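You operate a simulated robot arm through the tools that you are given. There is no shell and no other tool. Be economical: measure what you need, move in short steps, check, and stop when the job is done.

You are at the controls of a simulated robot arm. One attempt, no reset.

Task
Turn both wing nuts on the green frame to snug and shut the seal guard.
Fine: snug is with the wings over the cream fields; heat screen at 20 C, mains locked off; try the outlet jog button first.

Only the result counts: the job must be done as asked and must still hold three seconds after the hand-in. Knocking over, shifting, dropping, spilling or breaking anything else fails it. Lids that push on must go on centred and level and be pressed home; caps that screw on are set level and turned clockwise until they are tight.

Robot
A 7-joint arm with a two-finger parallel gripper, fixed in place. Base frame: the origin is at the foot of the arm, x ahead of it, y to its left, z up; the work surface is at about z = 78. Units: cm, rad, N and s.
With the tool pointing down near the work surface it reaches from about 22 to 68 cm from the base axis. Its first joint turns from -1.152 to 1.152 rad. Payload 2.4 kg.
The tool frame sits at the grasp point between the pads (the TCP): z along the fingers, y along the line on which they close. The tips reach 3 cm beyond it. Largest opening 9.4 cm; finger width 2.8, thickness 1; the body of the gripper, 5 by 9.6 cm, starts 5.5 cm behind the TCP.
Orientation is that of the tool frame in the base frame, as a unit quaternion [w, x, y, z]. With the fingers straight down and closing along the base's y, the tool's x points along the base's -x, its y along +y and its z along -z.

Tools
- The arm moves only by the tool step_arm. Its argument "plan" is a list of rows, each a list of 7 numbers: the shift along the tool's x, y, z in cm, then the turn, a rotation vector about the tool's x, y, z in rad, then the gripper command, from -1 (shut) to 1 (fully open), values between in proportion. In form: [[tx, ty, tz, rx, ry, rz, gripper], ...]. A call has 1 to 20 rows; each row shifts and turns the commanded pose from where the row before left it, along the tool's axes as they then stand. Each row takes 0.2 s and may step no farther than 5 cm and 0.15 rad from the row before; otherwise, or with a gripper value out of range, the whole call is refused. A pose out of reach is approached as far as the arm can. The call stops where the force on the tool passes 90 N (or 10 N more than at its start, if that is more) or the arm is blocked; 0.2 s more then pass. Each finger travels about 15.3 cm/s and halts on what it meets, pressing with about 27 N; the grip force reading is that of the motor and also rises with nothing between the fingers. The clock runs only during rows and for 0.2 s after the last one: add rows that do not move to give the fingers time. The reply holds the time, the measured pose of the TCP, the force on the tool along the base axes, the opening and the grip force, in the units named above and with some noise, with the torque about the TCP (base axes, N m) and any sound that the robot's microphone picked up, and new pictures: "pictures" is both (left out), scene, wrist or none.
- Cameras (640 x 400 px; columns grow to the right, rows downward): "scene" is fixed at [4.44, 47.8, 144.73]; the picture's right is [-0.69, -0.72, 0.00], its down [-0.40, 0.38, -0.84] and it looks along [0.60, -0.58, -0.55] (base axes); focal length 281 px, centre (320, 200). "wrist" rides on the gripper at [7.6, 1.4, -10.2] in the tool frame; the picture's right is [-0.18, 0.98, 0.00], its down [-0.75, -0.14, -0.64] and it looks along [-0.63, -0.12, 0.77] (tool axes); focal length 243 px, centre (320, 200). There is no depth. A picture from a camera that has moved, and an enlarged one, comes with that camera's place and axes in the base frame and with its lens.
- zoom(camera, box): a new picture of the part [left, top, right, bottom] of that camera's present view, enlarged. It takes no simulated time.
- sign_off(): hands the job in; it is judged then, once.

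Go step by step. Nothing tells you positions but the pictures and the camera data: compare them with the known pose of the tool, close in by small moves and look again before you grip or let go. The budget is 120 turns and 200 pictures, counting those below and the enlarged ones. Unless the task says otherwise, let go and move clear before handing in, and close with one line.

The tools are called as name(argument=value, ...) on one line, values as JSON. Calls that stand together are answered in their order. step_arm: Moves the arm, as the interface text tells. Its arguments: {"type":"object","properties":{"plan":{"type":"array","items":{"type":"array","items":{"type":"number"}}},"pictures":{"type":"string","enum":["both","scene","wrist","none"]}},"required":["plan"]} The other tools are called the same way: zoom (camera, box) takes an enlarged picture of a part of a camera's view; sign_off () hands the job in.

At the start:

```text
t: 0.0
tcp_pos: [41.15, -1.16, 131.25]
orientation: [0.0, 0.0, 1.0, 0.0]
wrist_force: [-1.1, 0.0, -0.4]
moment: [0.02, 0.01, 0.01]
opening: 9.39
gripper_force: 0.1
```

scene: 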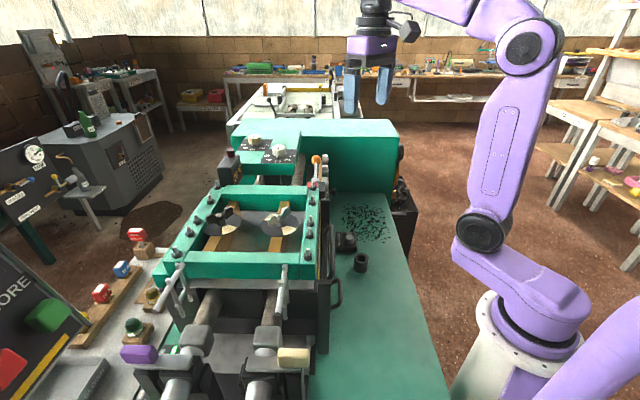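
wrist: 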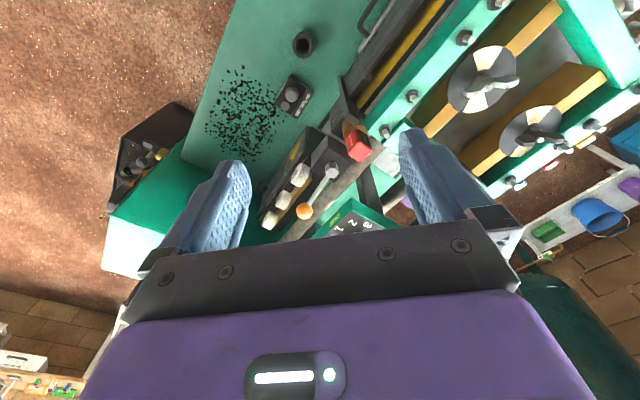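

I see a green frame with two wing nuts on disc dials, plus levers, buttons and knobs around it. I'll enlarge the pictures to identify the parts first.

zoom(camera="scene", box=[160, 180, 340, 292])

zoom(camera="scene", box=[210, 110, 410, 235])

zoom(camera="scene", box=[0, 210, 340, 400])

zoom(camera="wrist", box=[380, 0, 640, 162])

zoom(camera="wrist", box=[220, 60, 440, 240])

```text
3.56 times, centred on (250, 236) of scene
camera zoom: at [4.44, 47.8, 144.73], right [-0.69, -0.72, 0.0], down [-0.4, 0.38, -0.84], along [0.6, -0.58, -0.55], focal length 998 px, centre (569, 72)
```

zoom: 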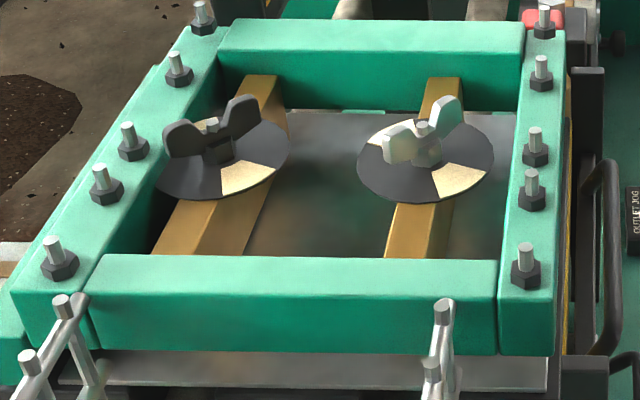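

```text
3.20 times, centred on (310, 172) of scene
camera zoom: at [4.44, 47.8, 144.73], right [-0.69, -0.72, 0.0], down [-0.4, 0.38, -0.84], along [0.6, -0.58, -0.55], focal length 898 px, centre (352, 288)
```

zoom: 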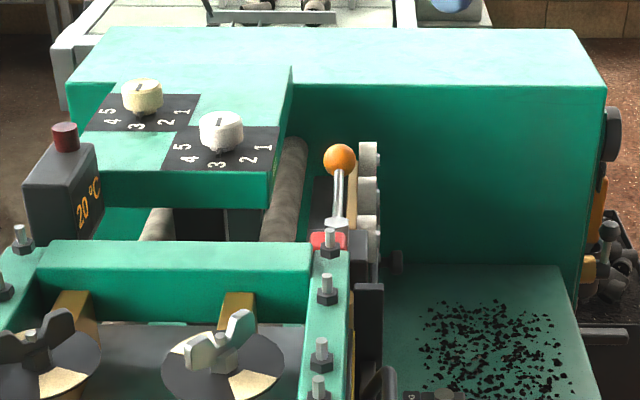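

```text
1.88 times, centred on (170, 305) of scene
camera zoom: at [4.44, 47.8, 144.73], right [-0.69, -0.72, 0.0], down [-0.4, 0.38, -0.84], along [0.6, -0.58, -0.55], focal length 528 px, centre (602, 2)
```

zoom: 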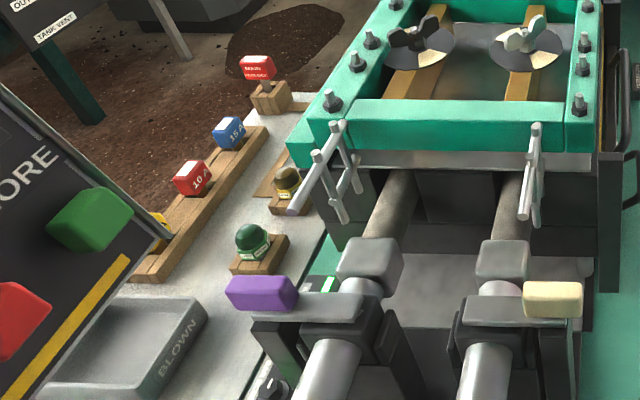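

```text
2.46 times, centred on (510, 81) of wrist
camera zoom: at [33.61, 0.38, 141.39], right [0.18, 0.98, 0.0], down [0.75, -0.14, 0.64], along [0.63, -0.12, -0.77], focal length 597 px, centre (-148, 493)
```

zoom: 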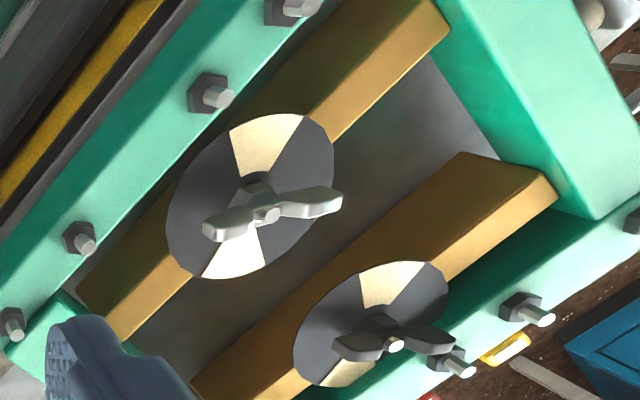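

```text
2.22 times, centred on (330, 150) of wrist
camera zoom: at [33.61, 0.38, 141.39], right [0.18, 0.98, 0.0], down [0.75, -0.14, 0.64], along [0.63, -0.12, -0.77], focal length 539 px, centre (298, 311)
```

zoom: 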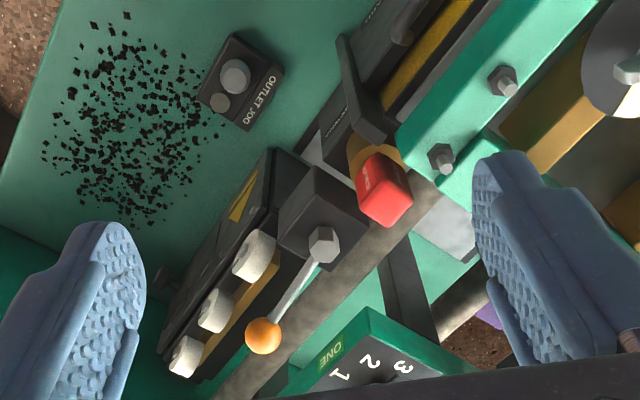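

The screen reads 20 °C. I'll look closer at the red block by the lever, the jog button, the guard with its handle and the labels.

zoom(camera="wrist", box=[330, 80, 410, 170])

zoom(camera="scene", box=[280, 150, 400, 320])

zoom(camera="scene", box=[110, 220, 170, 260])

zoom(camera="scene", box=[300, 150, 345, 200])

zoom(camera="wrist", box=[240, 0, 480, 150])

```text
4.44 times, centred on (370, 125) of wrist
camera zoom: at [33.61, 0.38, 141.39], right [0.18, 0.98, 0.0], down [0.75, -0.14, 0.64], along [0.63, -0.12, -0.77], focal length 1078 px, centre (98, 533)
```

zoom: 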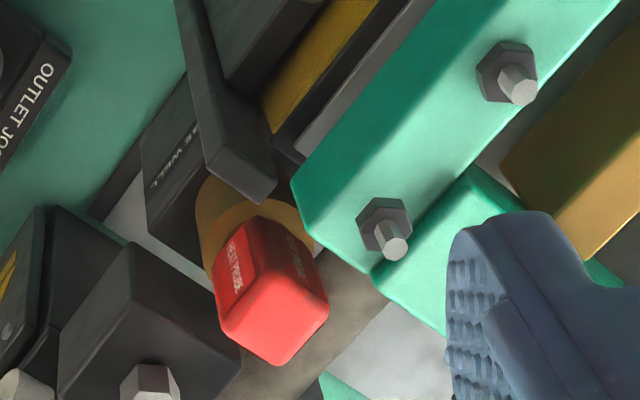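

```text
2.35 times, centred on (340, 235) of scene
camera zoom: at [4.44, 47.8, 144.73], right [-0.69, -0.72, 0.0], down [-0.4, 0.38, -0.84], along [0.6, -0.58, -0.55], focal length 661 px, centre (273, 118)
```

zoom: 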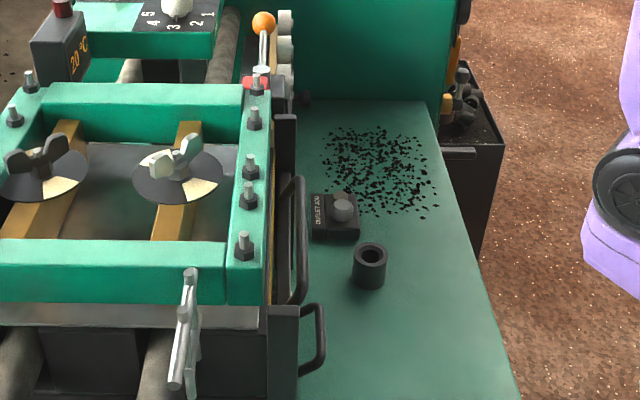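

```text
10.00 times, centred on (140, 240) of scene
camera zoom: at [4.44, 47.8, 144.73], right [-0.69, -0.72, 0.0], down [-0.4, 0.38, -0.84], along [0.6, -0.58, -0.55], focal length 2808 px, centre (2120, -200)
```

zoom: 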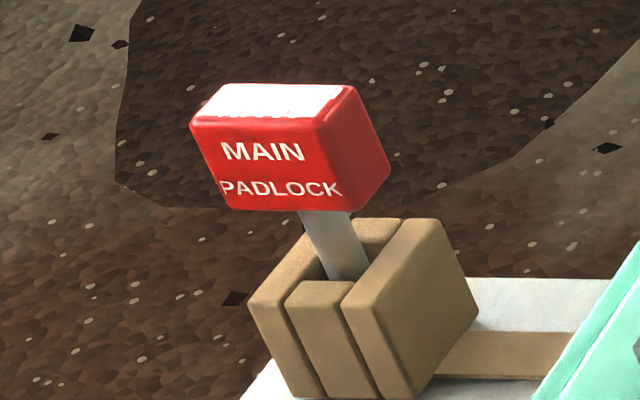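

```text
8.00 times, centred on (322, 175) of scene
camera zoom: at [4.44, 47.8, 144.73], right [-0.69, -0.72, 0.0], down [-0.4, 0.38, -0.84], along [0.6, -0.58, -0.55], focal length 2246 px, centre (300, 400)
```

zoom: 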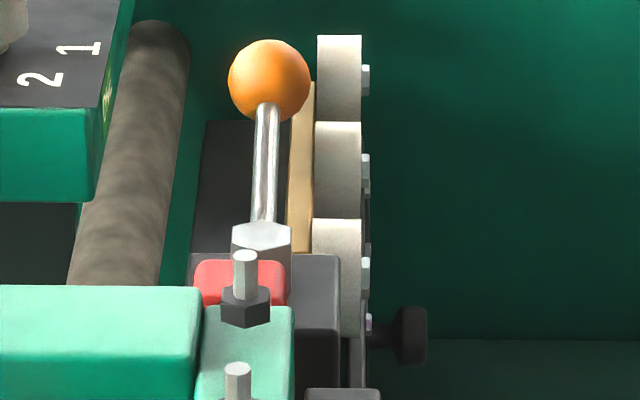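

```text
2.67 times, centred on (360, 75) of wrist
camera zoom: at [33.61, 0.38, 141.39], right [0.18, 0.98, 0.0], down [0.75, -0.14, 0.64], along [0.63, -0.12, -0.77], focal length 647 px, centre (213, 533)
```

zoom: 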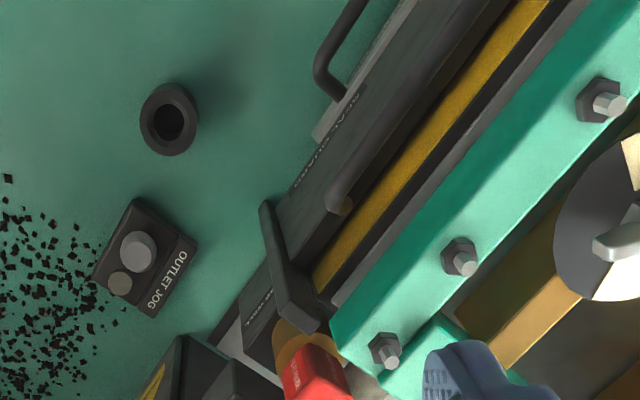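

Triangulated positions: jog button near (51.4, -10.4, 77), pale nut near (46.2, 19.8, 107), dark nut near (55.3, 29.2, 107.5). I'll close the fingers and move above the jog for a closer look.

step_arm(plan=[[-2, -2, 4, 0, 0, 0, -1], [-2, -2, 4, 0, 0, 0, -1], [-2, -2, 4, 0, 0, 0, -1], [-1, -2, 4, 0, 0, 0, -1], [0, -1, 4, 0, 0, 0, -1], [0, 0, 3, 0, 0, 0, -1]])

```text
t: 1.4
tcp_pos: [48.2, -10.13, 108.14]
orientation: [0.0, 0.0, 1.0, 0.0]
wrist_force: [0.7, 0.6, -0.1]
moment: [0.0, -0.03, 0.02]
opening: 0.01
gripper_force: 26.2
camera wrist: at [40.63, -8.71, 118.26], right [0.18, 0.98, 0.0], down [0.75, -0.14, 0.64], along [0.63, -0.12, -0.77], focal length 243 px, centre (320, 200)
```

scene: 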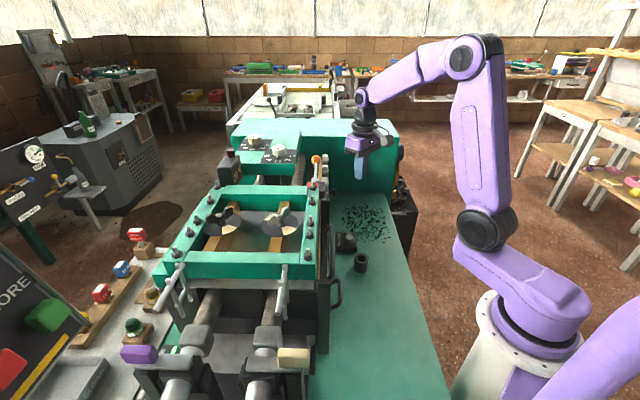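
wrist: 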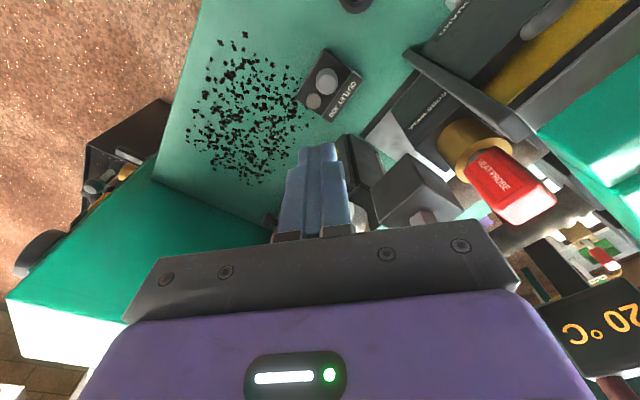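

zoom(camera="wrist", box=[280, 30, 380, 130])

zoom(camera="wrist", box=[380, 0, 600, 250])

```text
4.00 times, centred on (330, 80) of wrist
camera zoom: at [40.63, -8.71, 118.26], right [0.18, 0.98, 0.0], down [0.75, -0.14, 0.64], along [0.63, -0.12, -0.77], focal length 970 px, centre (280, 680)
```

zoom: 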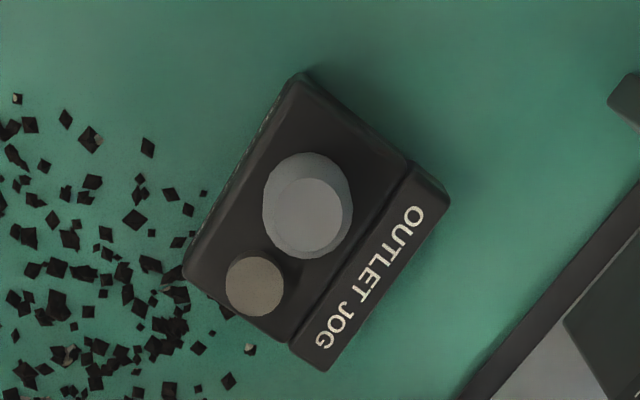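

```text
1.60 times, centred on (490, 125) of wrist
camera zoom: at [40.63, -8.71, 118.26], right [0.18, 0.98, 0.0], down [0.75, -0.14, 0.64], along [0.63, -0.12, -0.77], focal length 388 px, centre (48, 320)
```

zoom: 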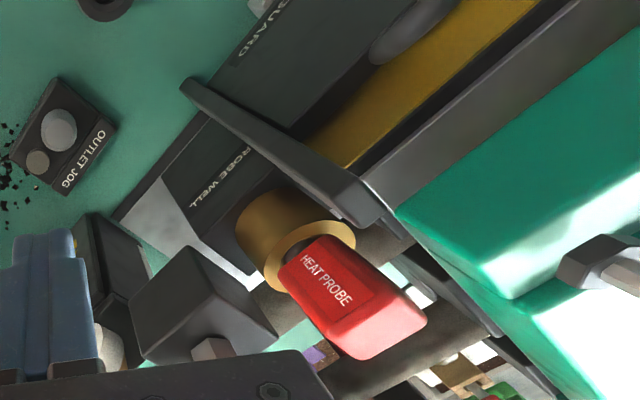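

The heat probe sits in its well and the screen shows 20 °C. Next I go down above the jog button and check for clearance.

step_arm(plan=[[-0.7, 0.2, 4, 0, 0, 0, -1], [-0.7, 0.2, 4, 0, 0, 0, -1], [-0.7, 0.2, 4, 0, 0, 0, -1], [0, 0, 4, 0, 0, 0, -1], [0, 0, 3, 0, 0, 0, -1]])

```text
t: 2.6
tcp_pos: [50.27, -9.5, 89.2]
orientation: [0.0, 0.0, 1.0, 0.0]
wrist_force: [0.2, 0.2, -0.7]
moment: [-0.01, 0.01, -0.04]
opening: 0.01
gripper_force: 26.7
camera wrist: at [42.76, -7.99, 99.34], right [0.18, 0.98, 0.0], down [0.75, -0.14, 0.64], along [0.63, -0.12, -0.77], focal length 243 px, centre (320, 200)
```

scene: 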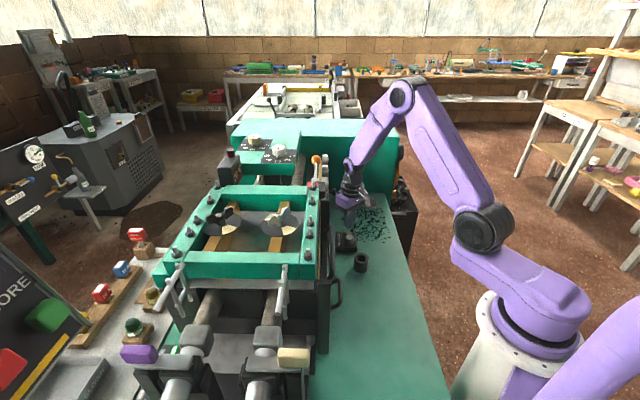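
wrist: 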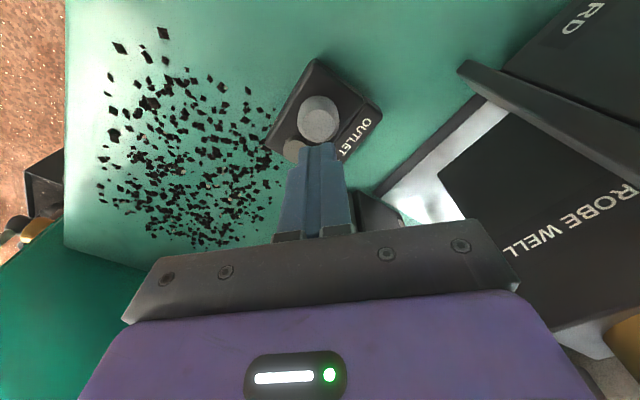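

The finger is aligned over the button. I go down in small steps.

step_arm(plan=[[0.1, 0, 2, 0, 0, 0, -1], [0, 0, 2, 0, 0, 0, -1], [0, 0, 1, 0, 0, 0, -1], [0, 0, 0.5, 0, 0, 0, -1]])

```text
t: 3.6
tcp_pos: [50.25, -9.5, 83.87]
orientation: [0.002, -0.001, 1.0, -0.001]
wrist_force: [-9.1, 4.9, 45.3]
moment: [0.12, 0.47, -0.03]
opening: 0.0
gripper_force: 27.1
heard: click
camera wrist: at [42.63, -7.97, 94.04], right [0.18, 0.98, 0.0], down [0.75, -0.14, 0.64], along [0.63, -0.12, -0.76], focal length 243 px, centre (320, 200)
```

scene: 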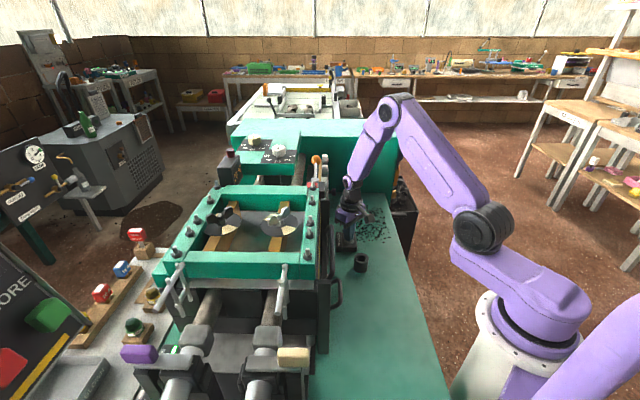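
wrist: 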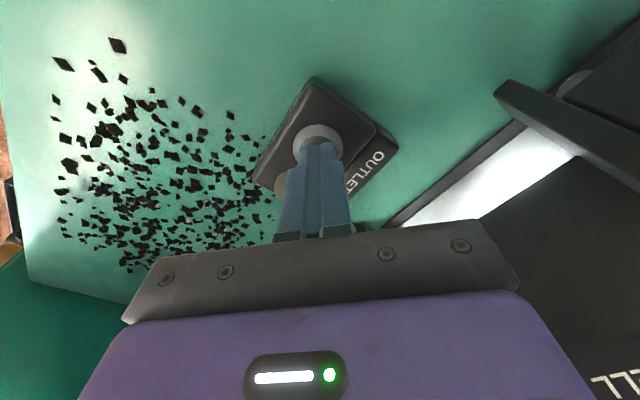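

Only a click was heard, with no motor or movement. I back off and check the lamp and the surroundings.

step_arm(plan=[[0, 0, -1, 0, 0, 0, -1], [0, 0, -3, 0, 0, 0, -1], [0, 0, -4, 0, 0, 0, -1], [0, 0, -4, 0, 0, 0, -1]])

zoom(camera="wrist", box=[220, 20, 420, 180])

zoom(camera="scene", box=[210, 110, 410, 235])

zoom(camera="scene", box=[0, 20, 200, 240])

```text
t: 4.6
tcp_pos: [50.08, -9.44, 95.81]
orientation: [0.0, 0.0, 1.0, 0.0]
wrist_force: [0.4, -0.1, -0.2]
moment: [0.04, 0.0, -0.04]
opening: 0.0
gripper_force: 27.1
camera wrist: at [42.57, -8.01, 105.98], right [0.18, 0.98, 0.0], down [0.75, -0.14, 0.64], along [0.63, -0.12, -0.77], focal length 243 px, centre (320, 200)
```

scene: 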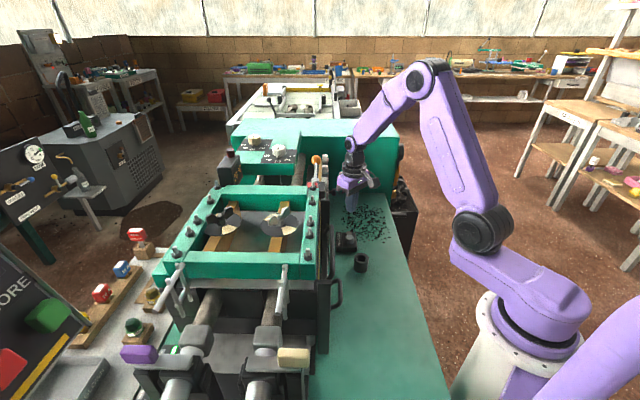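
wrist: 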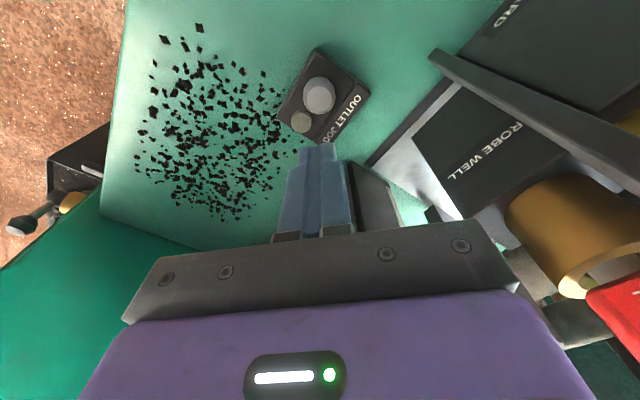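

```text
2.50 times, centred on (320, 100) of wrist
camera zoom: at [42.57, -8.01, 105.98], right [0.18, 0.98, 0.0], down [0.75, -0.14, 0.64], along [0.63, -0.12, -0.77], focal length 606 px, centre (320, 450)
```

zoom: 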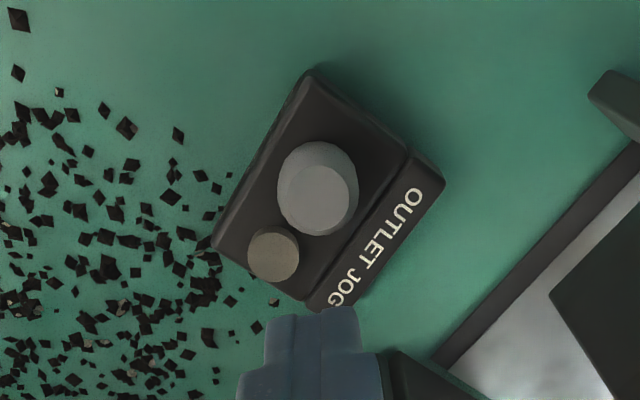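

```text
3.20 times, centred on (310, 172) of scene
camera zoom: at [4.44, 47.8, 144.73], right [-0.69, -0.72, 0.0], down [-0.4, 0.38, -0.84], along [0.6, -0.58, -0.55], focal length 898 px, centre (352, 288)
```

zoom: 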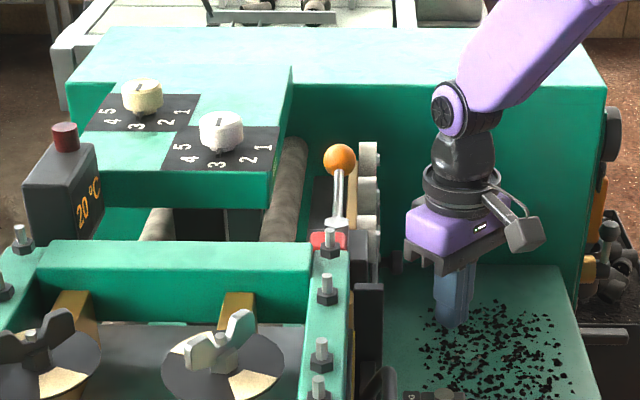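

```text
1.82 times, centred on (100, 130) of scene
camera zoom: at [4.44, 47.8, 144.73], right [-0.69, -0.72, 0.0], down [-0.4, 0.38, -0.84], along [0.6, -0.58, -0.55], focal length 510 px, centre (720, 327)
```

zoom: 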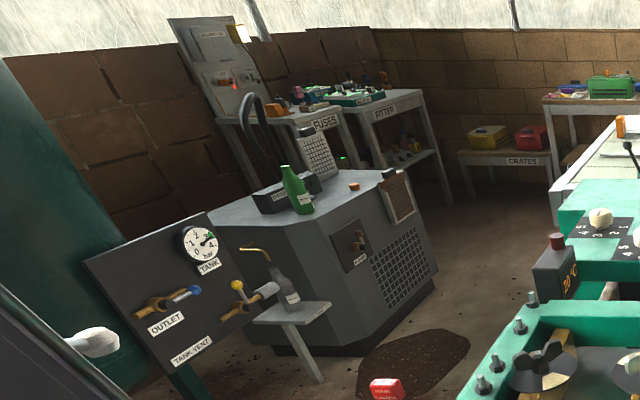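

The jog gives nothing: the lamp is dark and nothing moves. Before I touch the nuts, I'll look more closely at the heat probe, the orange lever and the guard.

step_arm(plan=[[0, 0, -4, 0, 0, 0, -1], [0, 0, -4, 0, 0, 0, -1], [0, 0, -4, 0, 0, 0, -1], [0, 0, -4, 0, 0, 0, -1], [0, 2, -4, 0, 0, 0, -1], [0, 4, 0, 0, 0, 0, -1], [1, 4, 0, 0, 0, 0, -1]], pictures="wrist")

zoom(camera="wrist", box=[160, 0, 420, 200])

zoom(camera="wrist", box=[380, 0, 640, 200])

```text
t: 6.2
tcp_pos: [49.1, 0.46, 115.66]
orientation: [0.0, 0.0, 1.0, -0.001]
wrist_force: [0.7, 0.4, -1.1]
moment: [-0.01, 0.02, 0.03]
opening: 0.01
gripper_force: 27.5
camera wrist: at [41.6, 1.94, 125.93], right [0.18, 0.98, 0.0], down [0.75, -0.14, 0.64], along [0.63, -0.12, -0.77], focal length 243 px, centre (320, 200)
```

wrist: 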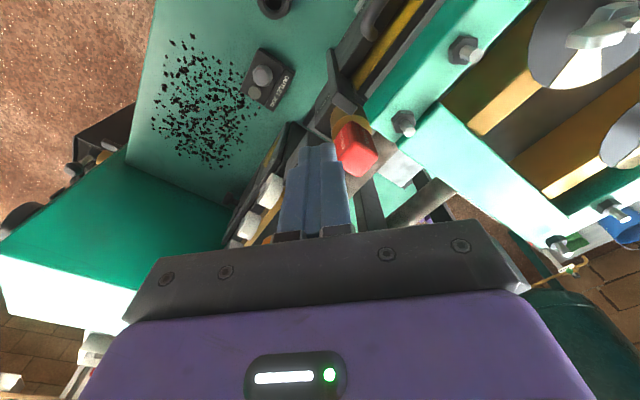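

```text
2.00 times, centred on (290, 100) of wrist
camera zoom: at [41.6, 1.94, 125.93], right [0.18, 0.98, 0.0], down [0.75, -0.14, 0.64], along [0.63, -0.12, -0.77], focal length 485 px, centre (380, 400)
```

zoom: 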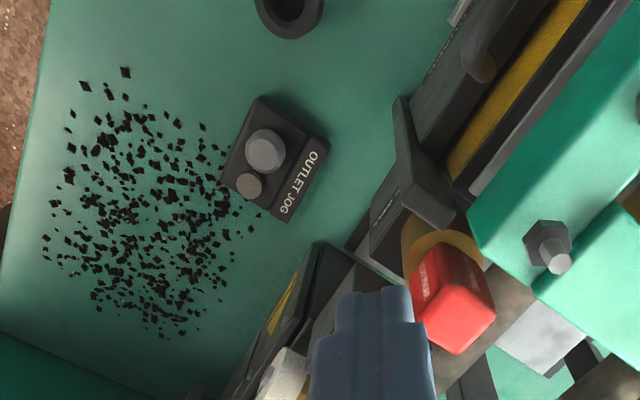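

```text
2.00 times, centred on (510, 100) of wrist
camera zoom: at [41.6, 1.94, 125.93], right [0.18, 0.98, 0.0], down [0.75, -0.14, 0.64], along [0.63, -0.12, -0.77], focal length 485 px, centre (-60, 400)
```

zoom: 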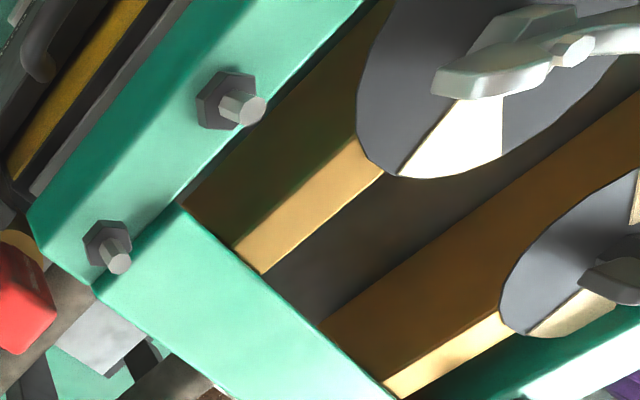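

Next I pull back to see the seal guard and its handles lengthwise.

step_arm(plan=[[4, 0, 0, 0, 0, 0, -1], [4, 0, 0, 0, 0, 0, -1], [4, 0, 0, 0, 0, 0, -1], [4, 0, 0, 0, 0, 0, -1], [3, 0, 0, 0, 0, 0, -1]], pictures="wrist")

zoom(camera="wrist", box=[220, 0, 540, 200])

```text
t: 7.4
tcp_pos: [30.08, 0.43, 115.76]
orientation: [0.0, 0.0, 1.0, 0.0]
wrist_force: [-0.1, -0.2, 1.0]
moment: [-0.01, -0.04, 0.0]
opening: 0.0
gripper_force: 27.2
camera wrist: at [22.53, 1.91, 125.87], right [0.18, 0.98, 0.0], down [0.75, -0.14, 0.64], along [0.63, -0.12, -0.77], focal length 243 px, centre (320, 200)
```

wrist: 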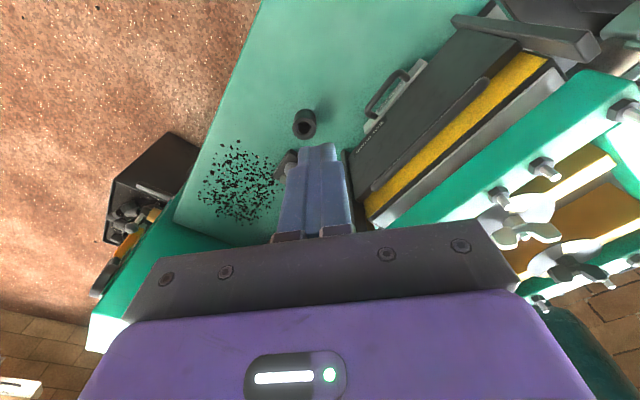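

```text
2.00 times, centred on (380, 100) of wrist
camera zoom: at [22.53, 1.91, 125.87], right [0.18, 0.98, 0.0], down [0.75, -0.14, 0.64], along [0.63, -0.12, -0.77], focal length 485 px, centre (200, 400)
```

zoom: 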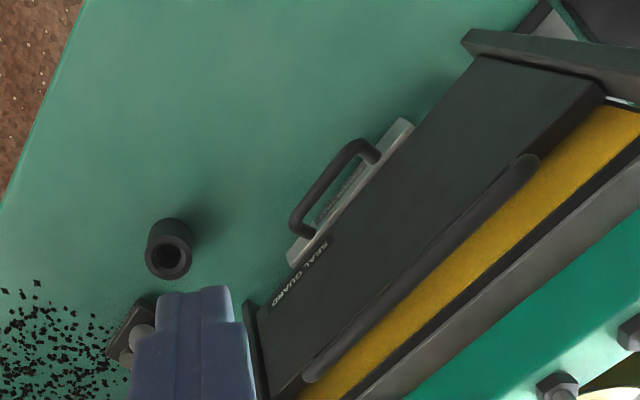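

The machine sits about 45° to my axes. I'll turn the wrist by about 56° to look straight at the guard's side.

step_arm(plan=[[0, 0, 2, 0, 0, -0.14, -1], [0, 0, 2, 0, 0, -0.14, -1], [0, 0, 2, 0, 0, -0.14, -1], [0, 0, 2, 0, 0, -0.14, -1], [0, 0, 2, 0, 0, -0.14, -1], [0, 0, 2, 0, 0, -0.14, -1], [0, 0, 2, 0, 0, -0.14, -1]])

zoom(camera="wrist", box=[160, 0, 480, 200])

```text
t: 9.0
tcp_pos: [30.1, 0.35, 101.64]
orientation: [-0.001, -0.471, 0.882, 0.0]
wrist_force: [-0.7, 0.4, -1.5]
moment: [-0.02, 0.02, 0.01]
opening: 0.0
gripper_force: 27.0
camera wrist: at [24.82, -5.06, 111.89], right [-0.71, 0.7, 0.0], down [0.54, 0.55, 0.64], along [0.45, 0.46, -0.77], focal length 243 px, centre (320, 200)
```

scene: 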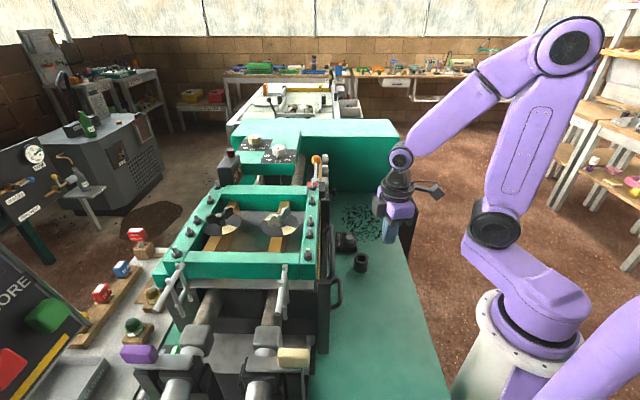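
wrist: 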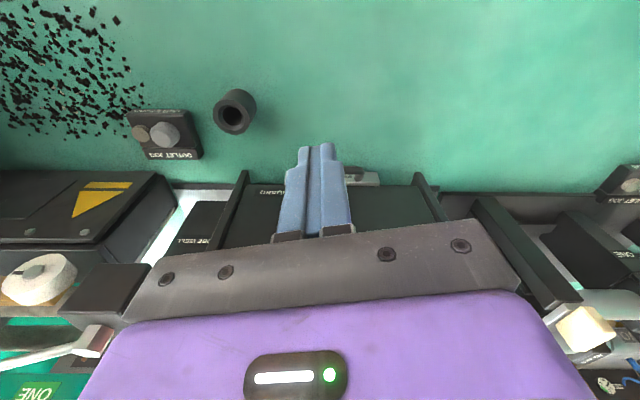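

```text
2.00 times, centred on (320, 100) of wrist
camera zoom: at [24.82, -5.06, 111.89], right [-0.71, 0.7, 0.0], down [0.54, 0.55, 0.64], along [0.45, 0.46, -0.77], focal length 485 px, centre (320, 400)
```

zoom: 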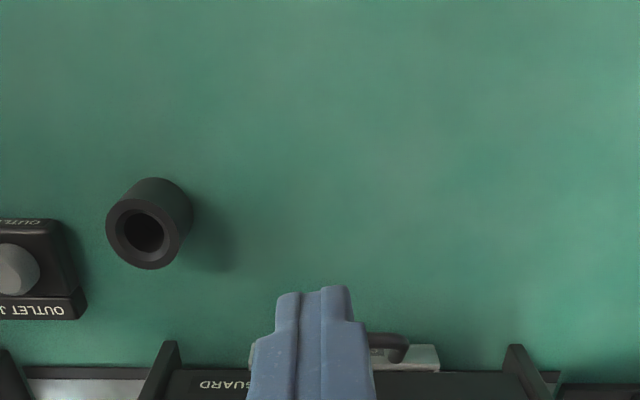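

zoom(camera="scene", box=[295, 180, 375, 250])

zoom(camera="scene", box=[290, 245, 370, 345])

step_arm(plan=[[0, 0, -3, 0, 0.14, 0, -1], [0, 0, -3, 0, 0.14, 0, -1], [0, 0, 0, 0, 0.14, 0, -1], [0, 0, 0, 0, 0.14, 0, -1], [0, 0, 0, 0, 0.14, 0, -1]], pictures="wrist")

```text
5.71 times, centred on (335, 215) of scene
camera zoom: at [4.43, 47.8, 144.73], right [-0.69, -0.72, 0.0], down [-0.4, 0.38, -0.84], along [0.6, -0.58, -0.55], focal length 1604 px, centre (234, 114)
```

zoom: 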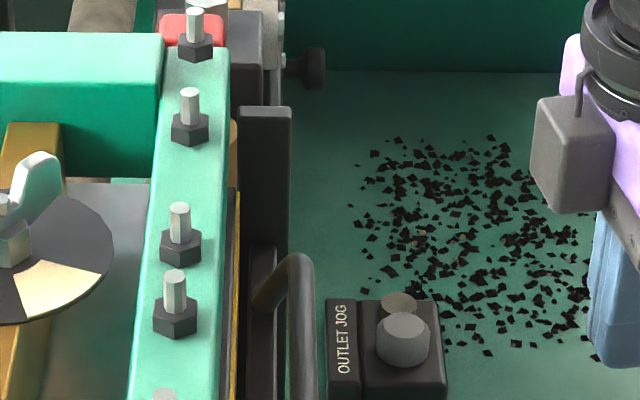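

```text
4.00 times, centred on (330, 295) of scene
camera zoom: at [4.43, 47.8, 144.73], right [-0.69, -0.72, 0.0], down [-0.4, 0.38, -0.84], along [0.6, -0.58, -0.55], focal length 1123 px, centre (280, -180)
```

zoom: 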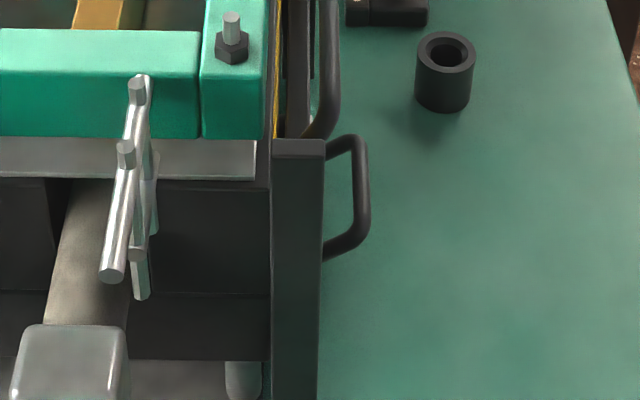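

```text
t: 10.2
tcp_pos: [30.46, 0.7, 107.63]
orientation: [-0.303, -0.442, 0.829, -0.163]
wrist_force: [-0.1, 0.0, 0.3]
moment: [0.01, -0.01, 0.01]
opening: 0.02
gripper_force: 26.8
camera wrist: at [29.72, 2.32, 120.37], right [-0.74, 0.66, -0.12], down [0.67, 0.74, 0.0], along [0.09, -0.08, -0.99], focal length 243 px, centre (320, 200)
```

wrist: 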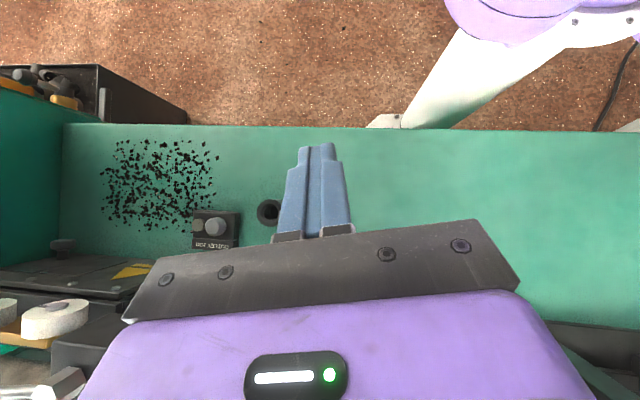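

Wrong way: that tilted the view toward the base. I'll tilt the other way to look at the guard from the side.

step_arm(plan=[[0, 0, 0, 0, -0.14, 0, -1], [0, 0, 0, 0, -0.14, 0, -1], [0, 0, 0, 0, -0.14, 0, -1], [0, 0, 0, 0, -0.14, 0, -1], [0, 0, 0, 0, -0.14, 0, -1], [0, 0, 3, 0, -0.12, 0, -1], [0, 0, 2, 0, -0.12, 0, -1], [0, 0, 0, 0, -0.12, 0, -1], [0, 0, 0, 0, -0.12, 0, -1]], pictures="wrist")

zoom(camera="wrist", box=[160, 0, 560, 240])

```text
t: 12.2
tcp_pos: [30.49, 1.11, 102.56]
orientation: [0.21, -0.457, 0.857, 0.111]
wrist_force: [0.5, 0.4, 0.8]
moment: [-0.01, -0.01, -0.01]
opening: 0.02
gripper_force: 26.4
camera wrist: at [23.02, -7.67, 108.14], right [-0.73, 0.68, 0.08], down [0.32, 0.23, 0.92], along [0.61, 0.69, -0.39], focal length 243 px, centre (320, 200)
```

wrist: 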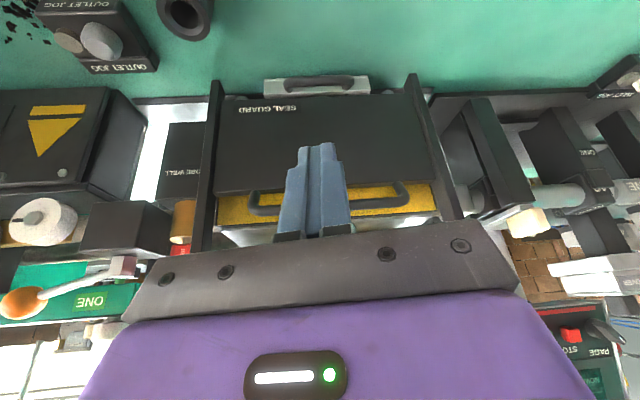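

```text
1.60 times, centred on (360, 120) of wrist
camera zoom: at [23.02, -7.67, 108.14], right [-0.73, 0.68, 0.08], down [0.32, 0.23, 0.92], along [0.61, 0.69, -0.39], focal length 388 px, centre (256, 328)
```

zoom: 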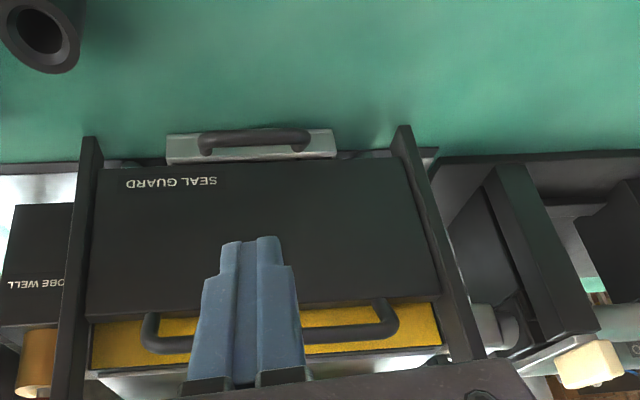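

zoom(camera="wrist", box=[240, 60, 400, 130])

zoom(camera="wrist", box=[190, 170, 480, 245])

```text
4.00 times, centred on (320, 95) of wrist
camera zoom: at [23.02, -7.67, 108.14], right [-0.73, 0.68, 0.08], down [0.32, 0.23, 0.92], along [0.61, 0.69, -0.39], focal length 970 px, centre (320, 620)
```

zoom: 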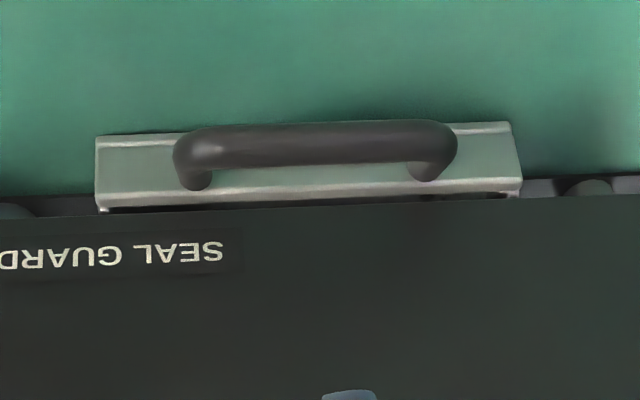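

```text
2.21 times, centred on (335, 208) of wrist
camera zoom: at [23.02, -7.67, 108.14], right [-0.73, 0.68, 0.08], down [0.32, 0.23, 0.92], along [0.61, 0.69, -0.39], focal length 535 px, centre (287, 183)
```

zoom: 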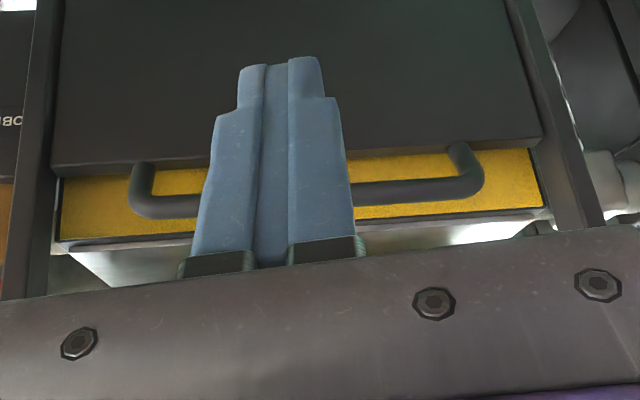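

The seal guard is a plate in vertical rails with a handle, and the yellow seal is exposed above it. I'll do the nuts first, so I level the tool and move above the pale one.

step_arm(plan=[[0, 0, -4, 0, 0.12, 0, -1], [0, 0, -4, 0, 0.12, 0, -1], [0, 0, -4, 0, 0.12, 0, -1], [0, 0, -4, 0, 0.12, 0, -1], [-3, -0.4, -3, 0, 0, 0, 0], [-4, -0.4, -2, 0, 0, 0, 0], [-4, -0.4, 0, 0, 0, 0, 0], [-4, -0.4, 0, 0, 0, 0, 0], [-4, -0.4, 0, 0, 0, 0, 0]])

```text
t: 14.2
tcp_pos: [40.24, 11.7, 122.91]
orientation: [0.0, -0.47, 0.883, 0.0]
wrist_force: [-0.3, 0.0, 0.4]
moment: [0.0, 0.04, 0.02]
opening: 4.66
gripper_force: 0.1
camera wrist: at [34.82, 6.29, 133.06], right [-0.71, 0.7, 0.0], down [0.54, 0.55, 0.64], along [0.45, 0.46, -0.77], focal length 243 px, centre (320, 200)
```

scene: 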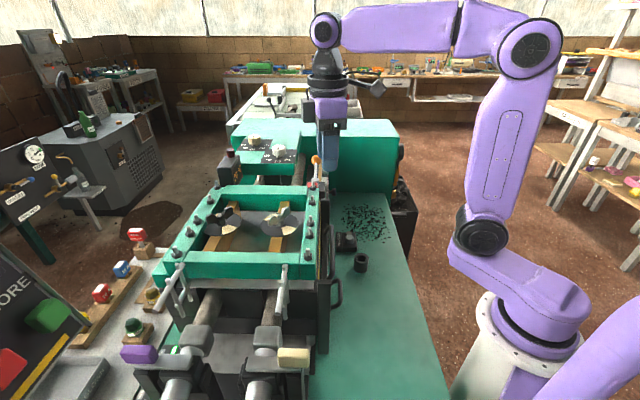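
wrist: 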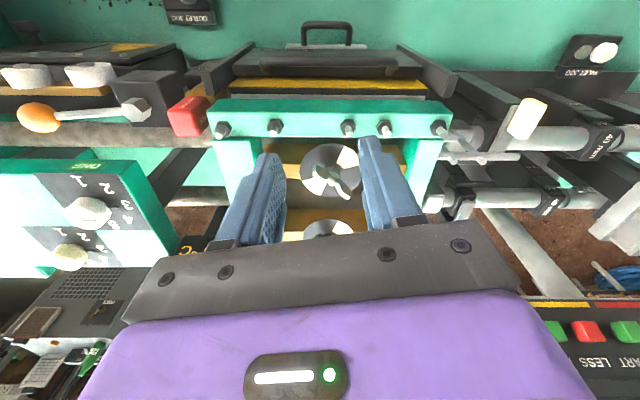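

zoom(camera="wrist", box=[270, 130, 400, 220])

zoom(camera="wrist", box=[190, 10, 480, 140])

```text
4.44 times, centred on (335, 175) of wrist
camera zoom: at [34.82, 6.29, 133.06], right [-0.71, 0.7, 0.0], down [0.54, 0.55, 0.64], along [0.45, 0.46, -0.77], focal length 1078 px, centre (253, 311)
```

zoom: 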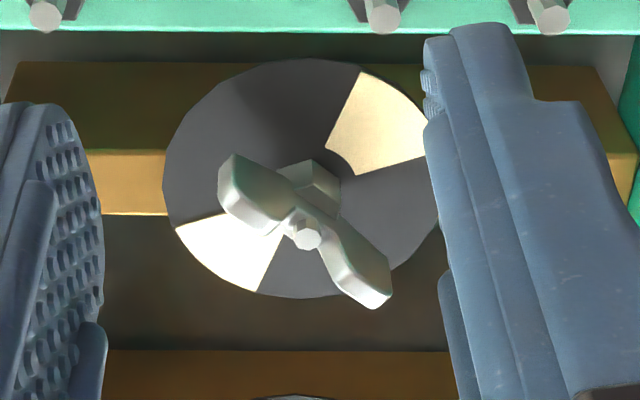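

```text
2.21 times, centred on (335, 75) of wrist
camera zoom: at [34.82, 6.29, 133.06], right [-0.71, 0.7, 0.0], down [0.54, 0.55, 0.64], along [0.45, 0.46, -0.77], focal length 535 px, centre (287, 476)
```

zoom: 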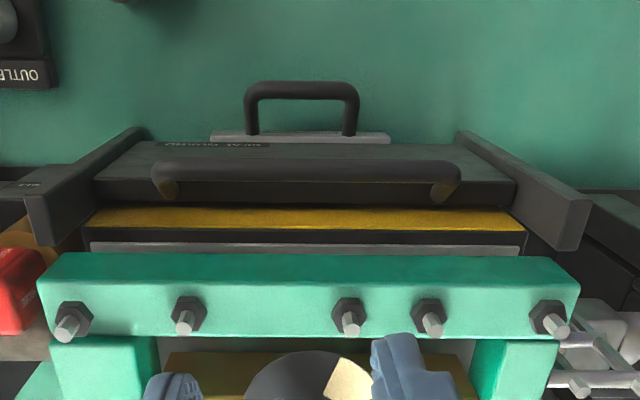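

The pale nut's wings run along base y and the cream fields along base x, so it needs about 90° clockwise. I'll put the gripper over it with the fingers across the wings.

step_arm(plan=[[-4.85, -0.14, 0, 0, 0, 0, 0], [-4.85, -0.14, 0, 0, 0, 0, 0], [0, 0, 1, 0, 0, -0.134, 0], [0, 0, 1, 0, 0, -0.134, 0], [0, 0, 1, 0, 0, -0.134, 0], [0, 0, 1, 0, 0, -0.134, 0], [0, 0, 1, 0, 0, -0.134, 0]])

zoom(camera="wrist", box=[240, 80, 400, 240])

```text
t: 15.8
tcp_pos: [45.79, 19.62, 117.88]
orientation: [0.001, 0.736, -0.677, 0.0]
wrist_force: [1.2, -0.4, 0.2]
moment: [-0.02, -0.03, 0.02]
opening: 4.7
gripper_force: 0.0
camera wrist: at [45.04, 12.03, 128.03], right [-0.99, 0.1, 0.0], down [0.08, 0.76, 0.64], along [0.07, 0.64, -0.77], focal length 243 px, centre (320, 200)
```

scene: 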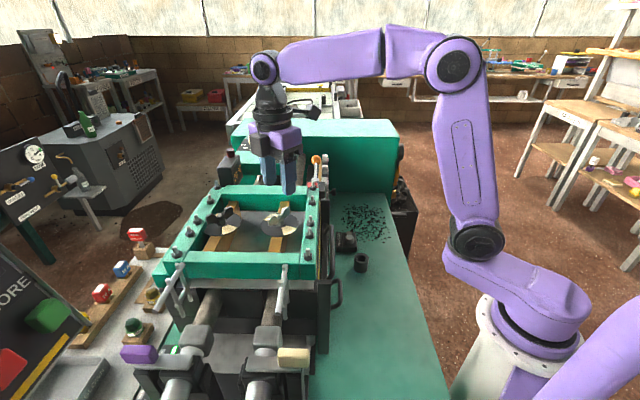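
wrist: 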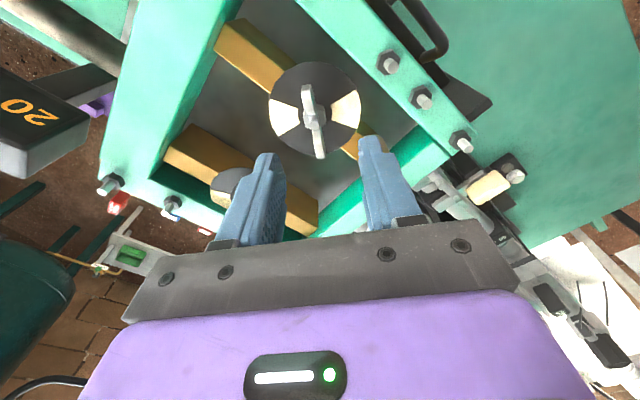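

```text
2.50 times, centred on (320, 160) of wrist
camera zoom: at [45.04, 12.03, 128.03], right [-0.99, 0.1, 0.0], down [0.08, 0.76, 0.64], along [0.07, 0.64, -0.77], focal length 606 px, centre (320, 300)
```

zoom: 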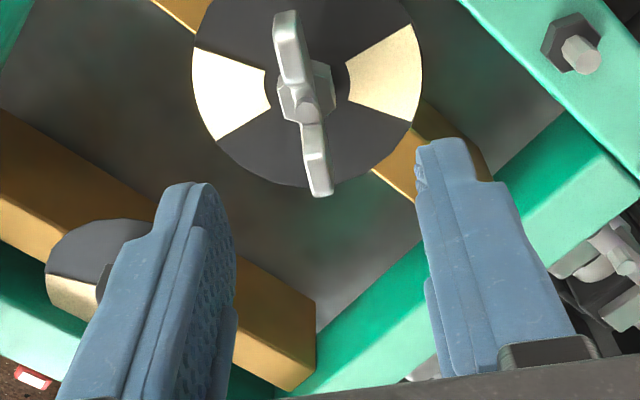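

The nut is at (46.3, 19.8), the tool is aligned within about 1°, and the fields are about 93° clockwise. I'll go down around the wings.

step_arm(plan=[[-0.16, -0.52, 2, 0, 0, 0.02, 0], [0, 0, 2, 0, 0, 0, 0], [0, 0, 1.5, 0, 0, 0, 0], [0, 0, 1, 0, 0, 0, 0]])

zoom(camera="wrist", box=[240, 80, 400, 240])

zoom(camera="scene", box=[230, 150, 340, 250])

```text
t: 16.8
tcp_pos: [46.32, 19.89, 111.32]
orientation: [-0.001, 0.728, -0.686, 0.0]
wrist_force: [-0.2, -1.0, -0.5]
moment: [0.01, 0.02, 0.0]
opening: 4.69
gripper_force: 0.1
camera wrist: at [45.37, 12.28, 121.52], right [-0.99, 0.12, 0.0], down [0.1, 0.76, 0.64], along [0.08, 0.64, -0.77], focal length 243 px, centre (320, 200)
```

scene: 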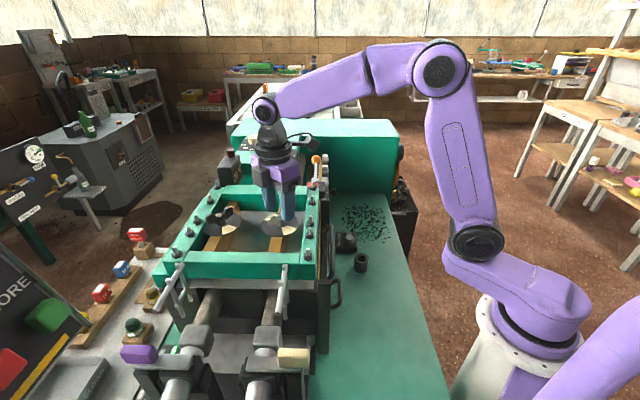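
wrist: 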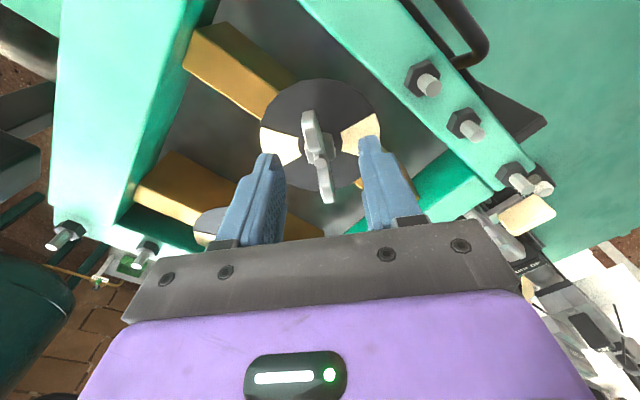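

```text
2.50 times, centred on (320, 160) of wrist
camera zoom: at [45.37, 12.28, 121.52], right [-0.99, 0.12, 0.0], down [0.1, 0.76, 0.64], along [0.08, 0.64, -0.77], focal length 606 px, centre (320, 300)
```

zoom: 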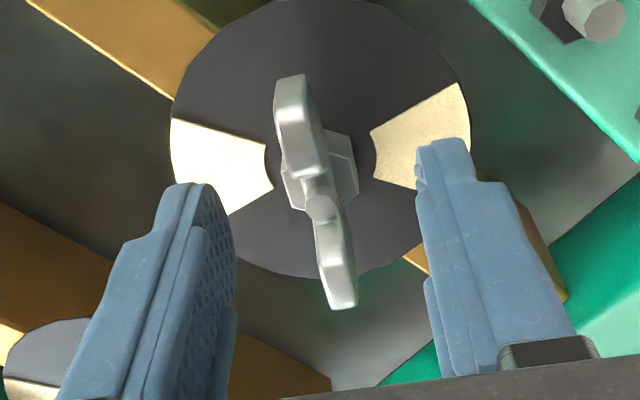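

```text
4.00 times, centred on (285, 200) of scene
camera zoom: at [4.44, 47.8, 144.73], right [-0.69, -0.72, 0.0], down [-0.4, 0.38, -0.84], along [0.6, -0.58, -0.55], focal length 1123 px, centre (460, 200)
```

zoom: 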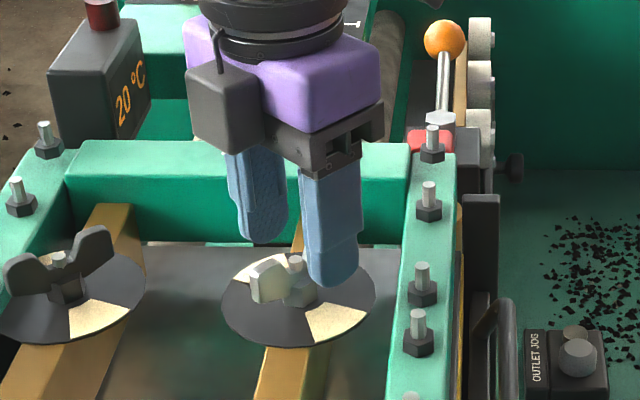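

Finger tips are at about z 108.3, just at the wing tops, and well centred. I go down another 1.6 cm carefully and then close.

step_arm(plan=[[0, 0, 0.6, 0, 0, 0, 0], [0, 0, 0.5, 0, 0, 0, 0], [0, 0, 0.5, 0, 0, 0, 0]], pictures="wrist")

zoom(camera="scene", box=[245, 185, 315, 255])

```text
t: 17.6
tcp_pos: [46.26, 20.01, 109.67]
orientation: [0.0, 0.729, -0.685, 0.0]
wrist_force: [0.1, -1.0, 0.0]
moment: [-0.01, 0.0, 0.02]
opening: 4.68
gripper_force: 0.0
camera wrist: at [45.41, 12.3, 119.92], right [-0.99, 0.12, 0.0], down [0.1, 0.76, 0.64], along [0.08, 0.64, -0.77], focal length 243 px, centre (320, 200)
```

wrist: 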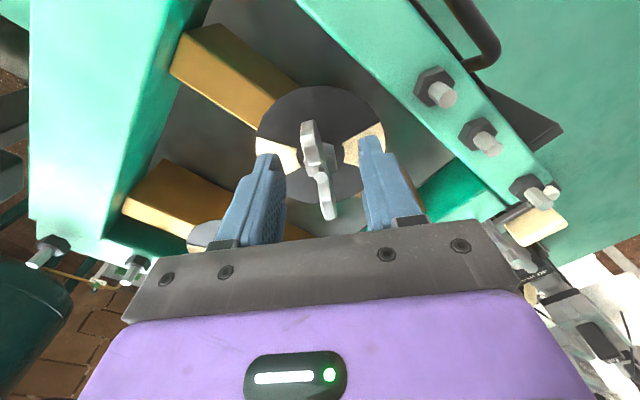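

```text
5.71 times, centred on (280, 220) of scene
camera zoom: at [4.44, 47.8, 144.73], right [-0.69, -0.72, 0.0], down [-0.4, 0.38, -0.84], along [0.6, -0.58, -0.55], focal length 1604 px, centre (549, 86)
```

zoom: 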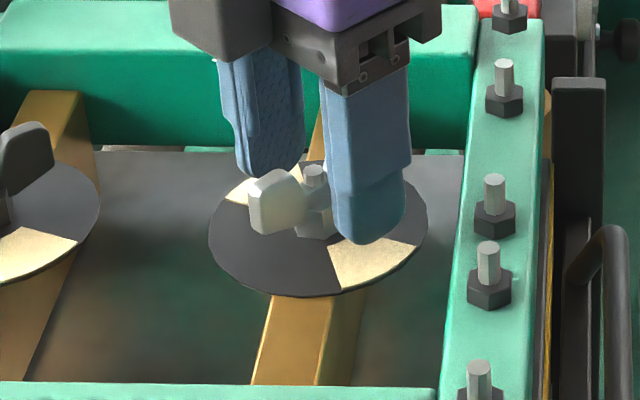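

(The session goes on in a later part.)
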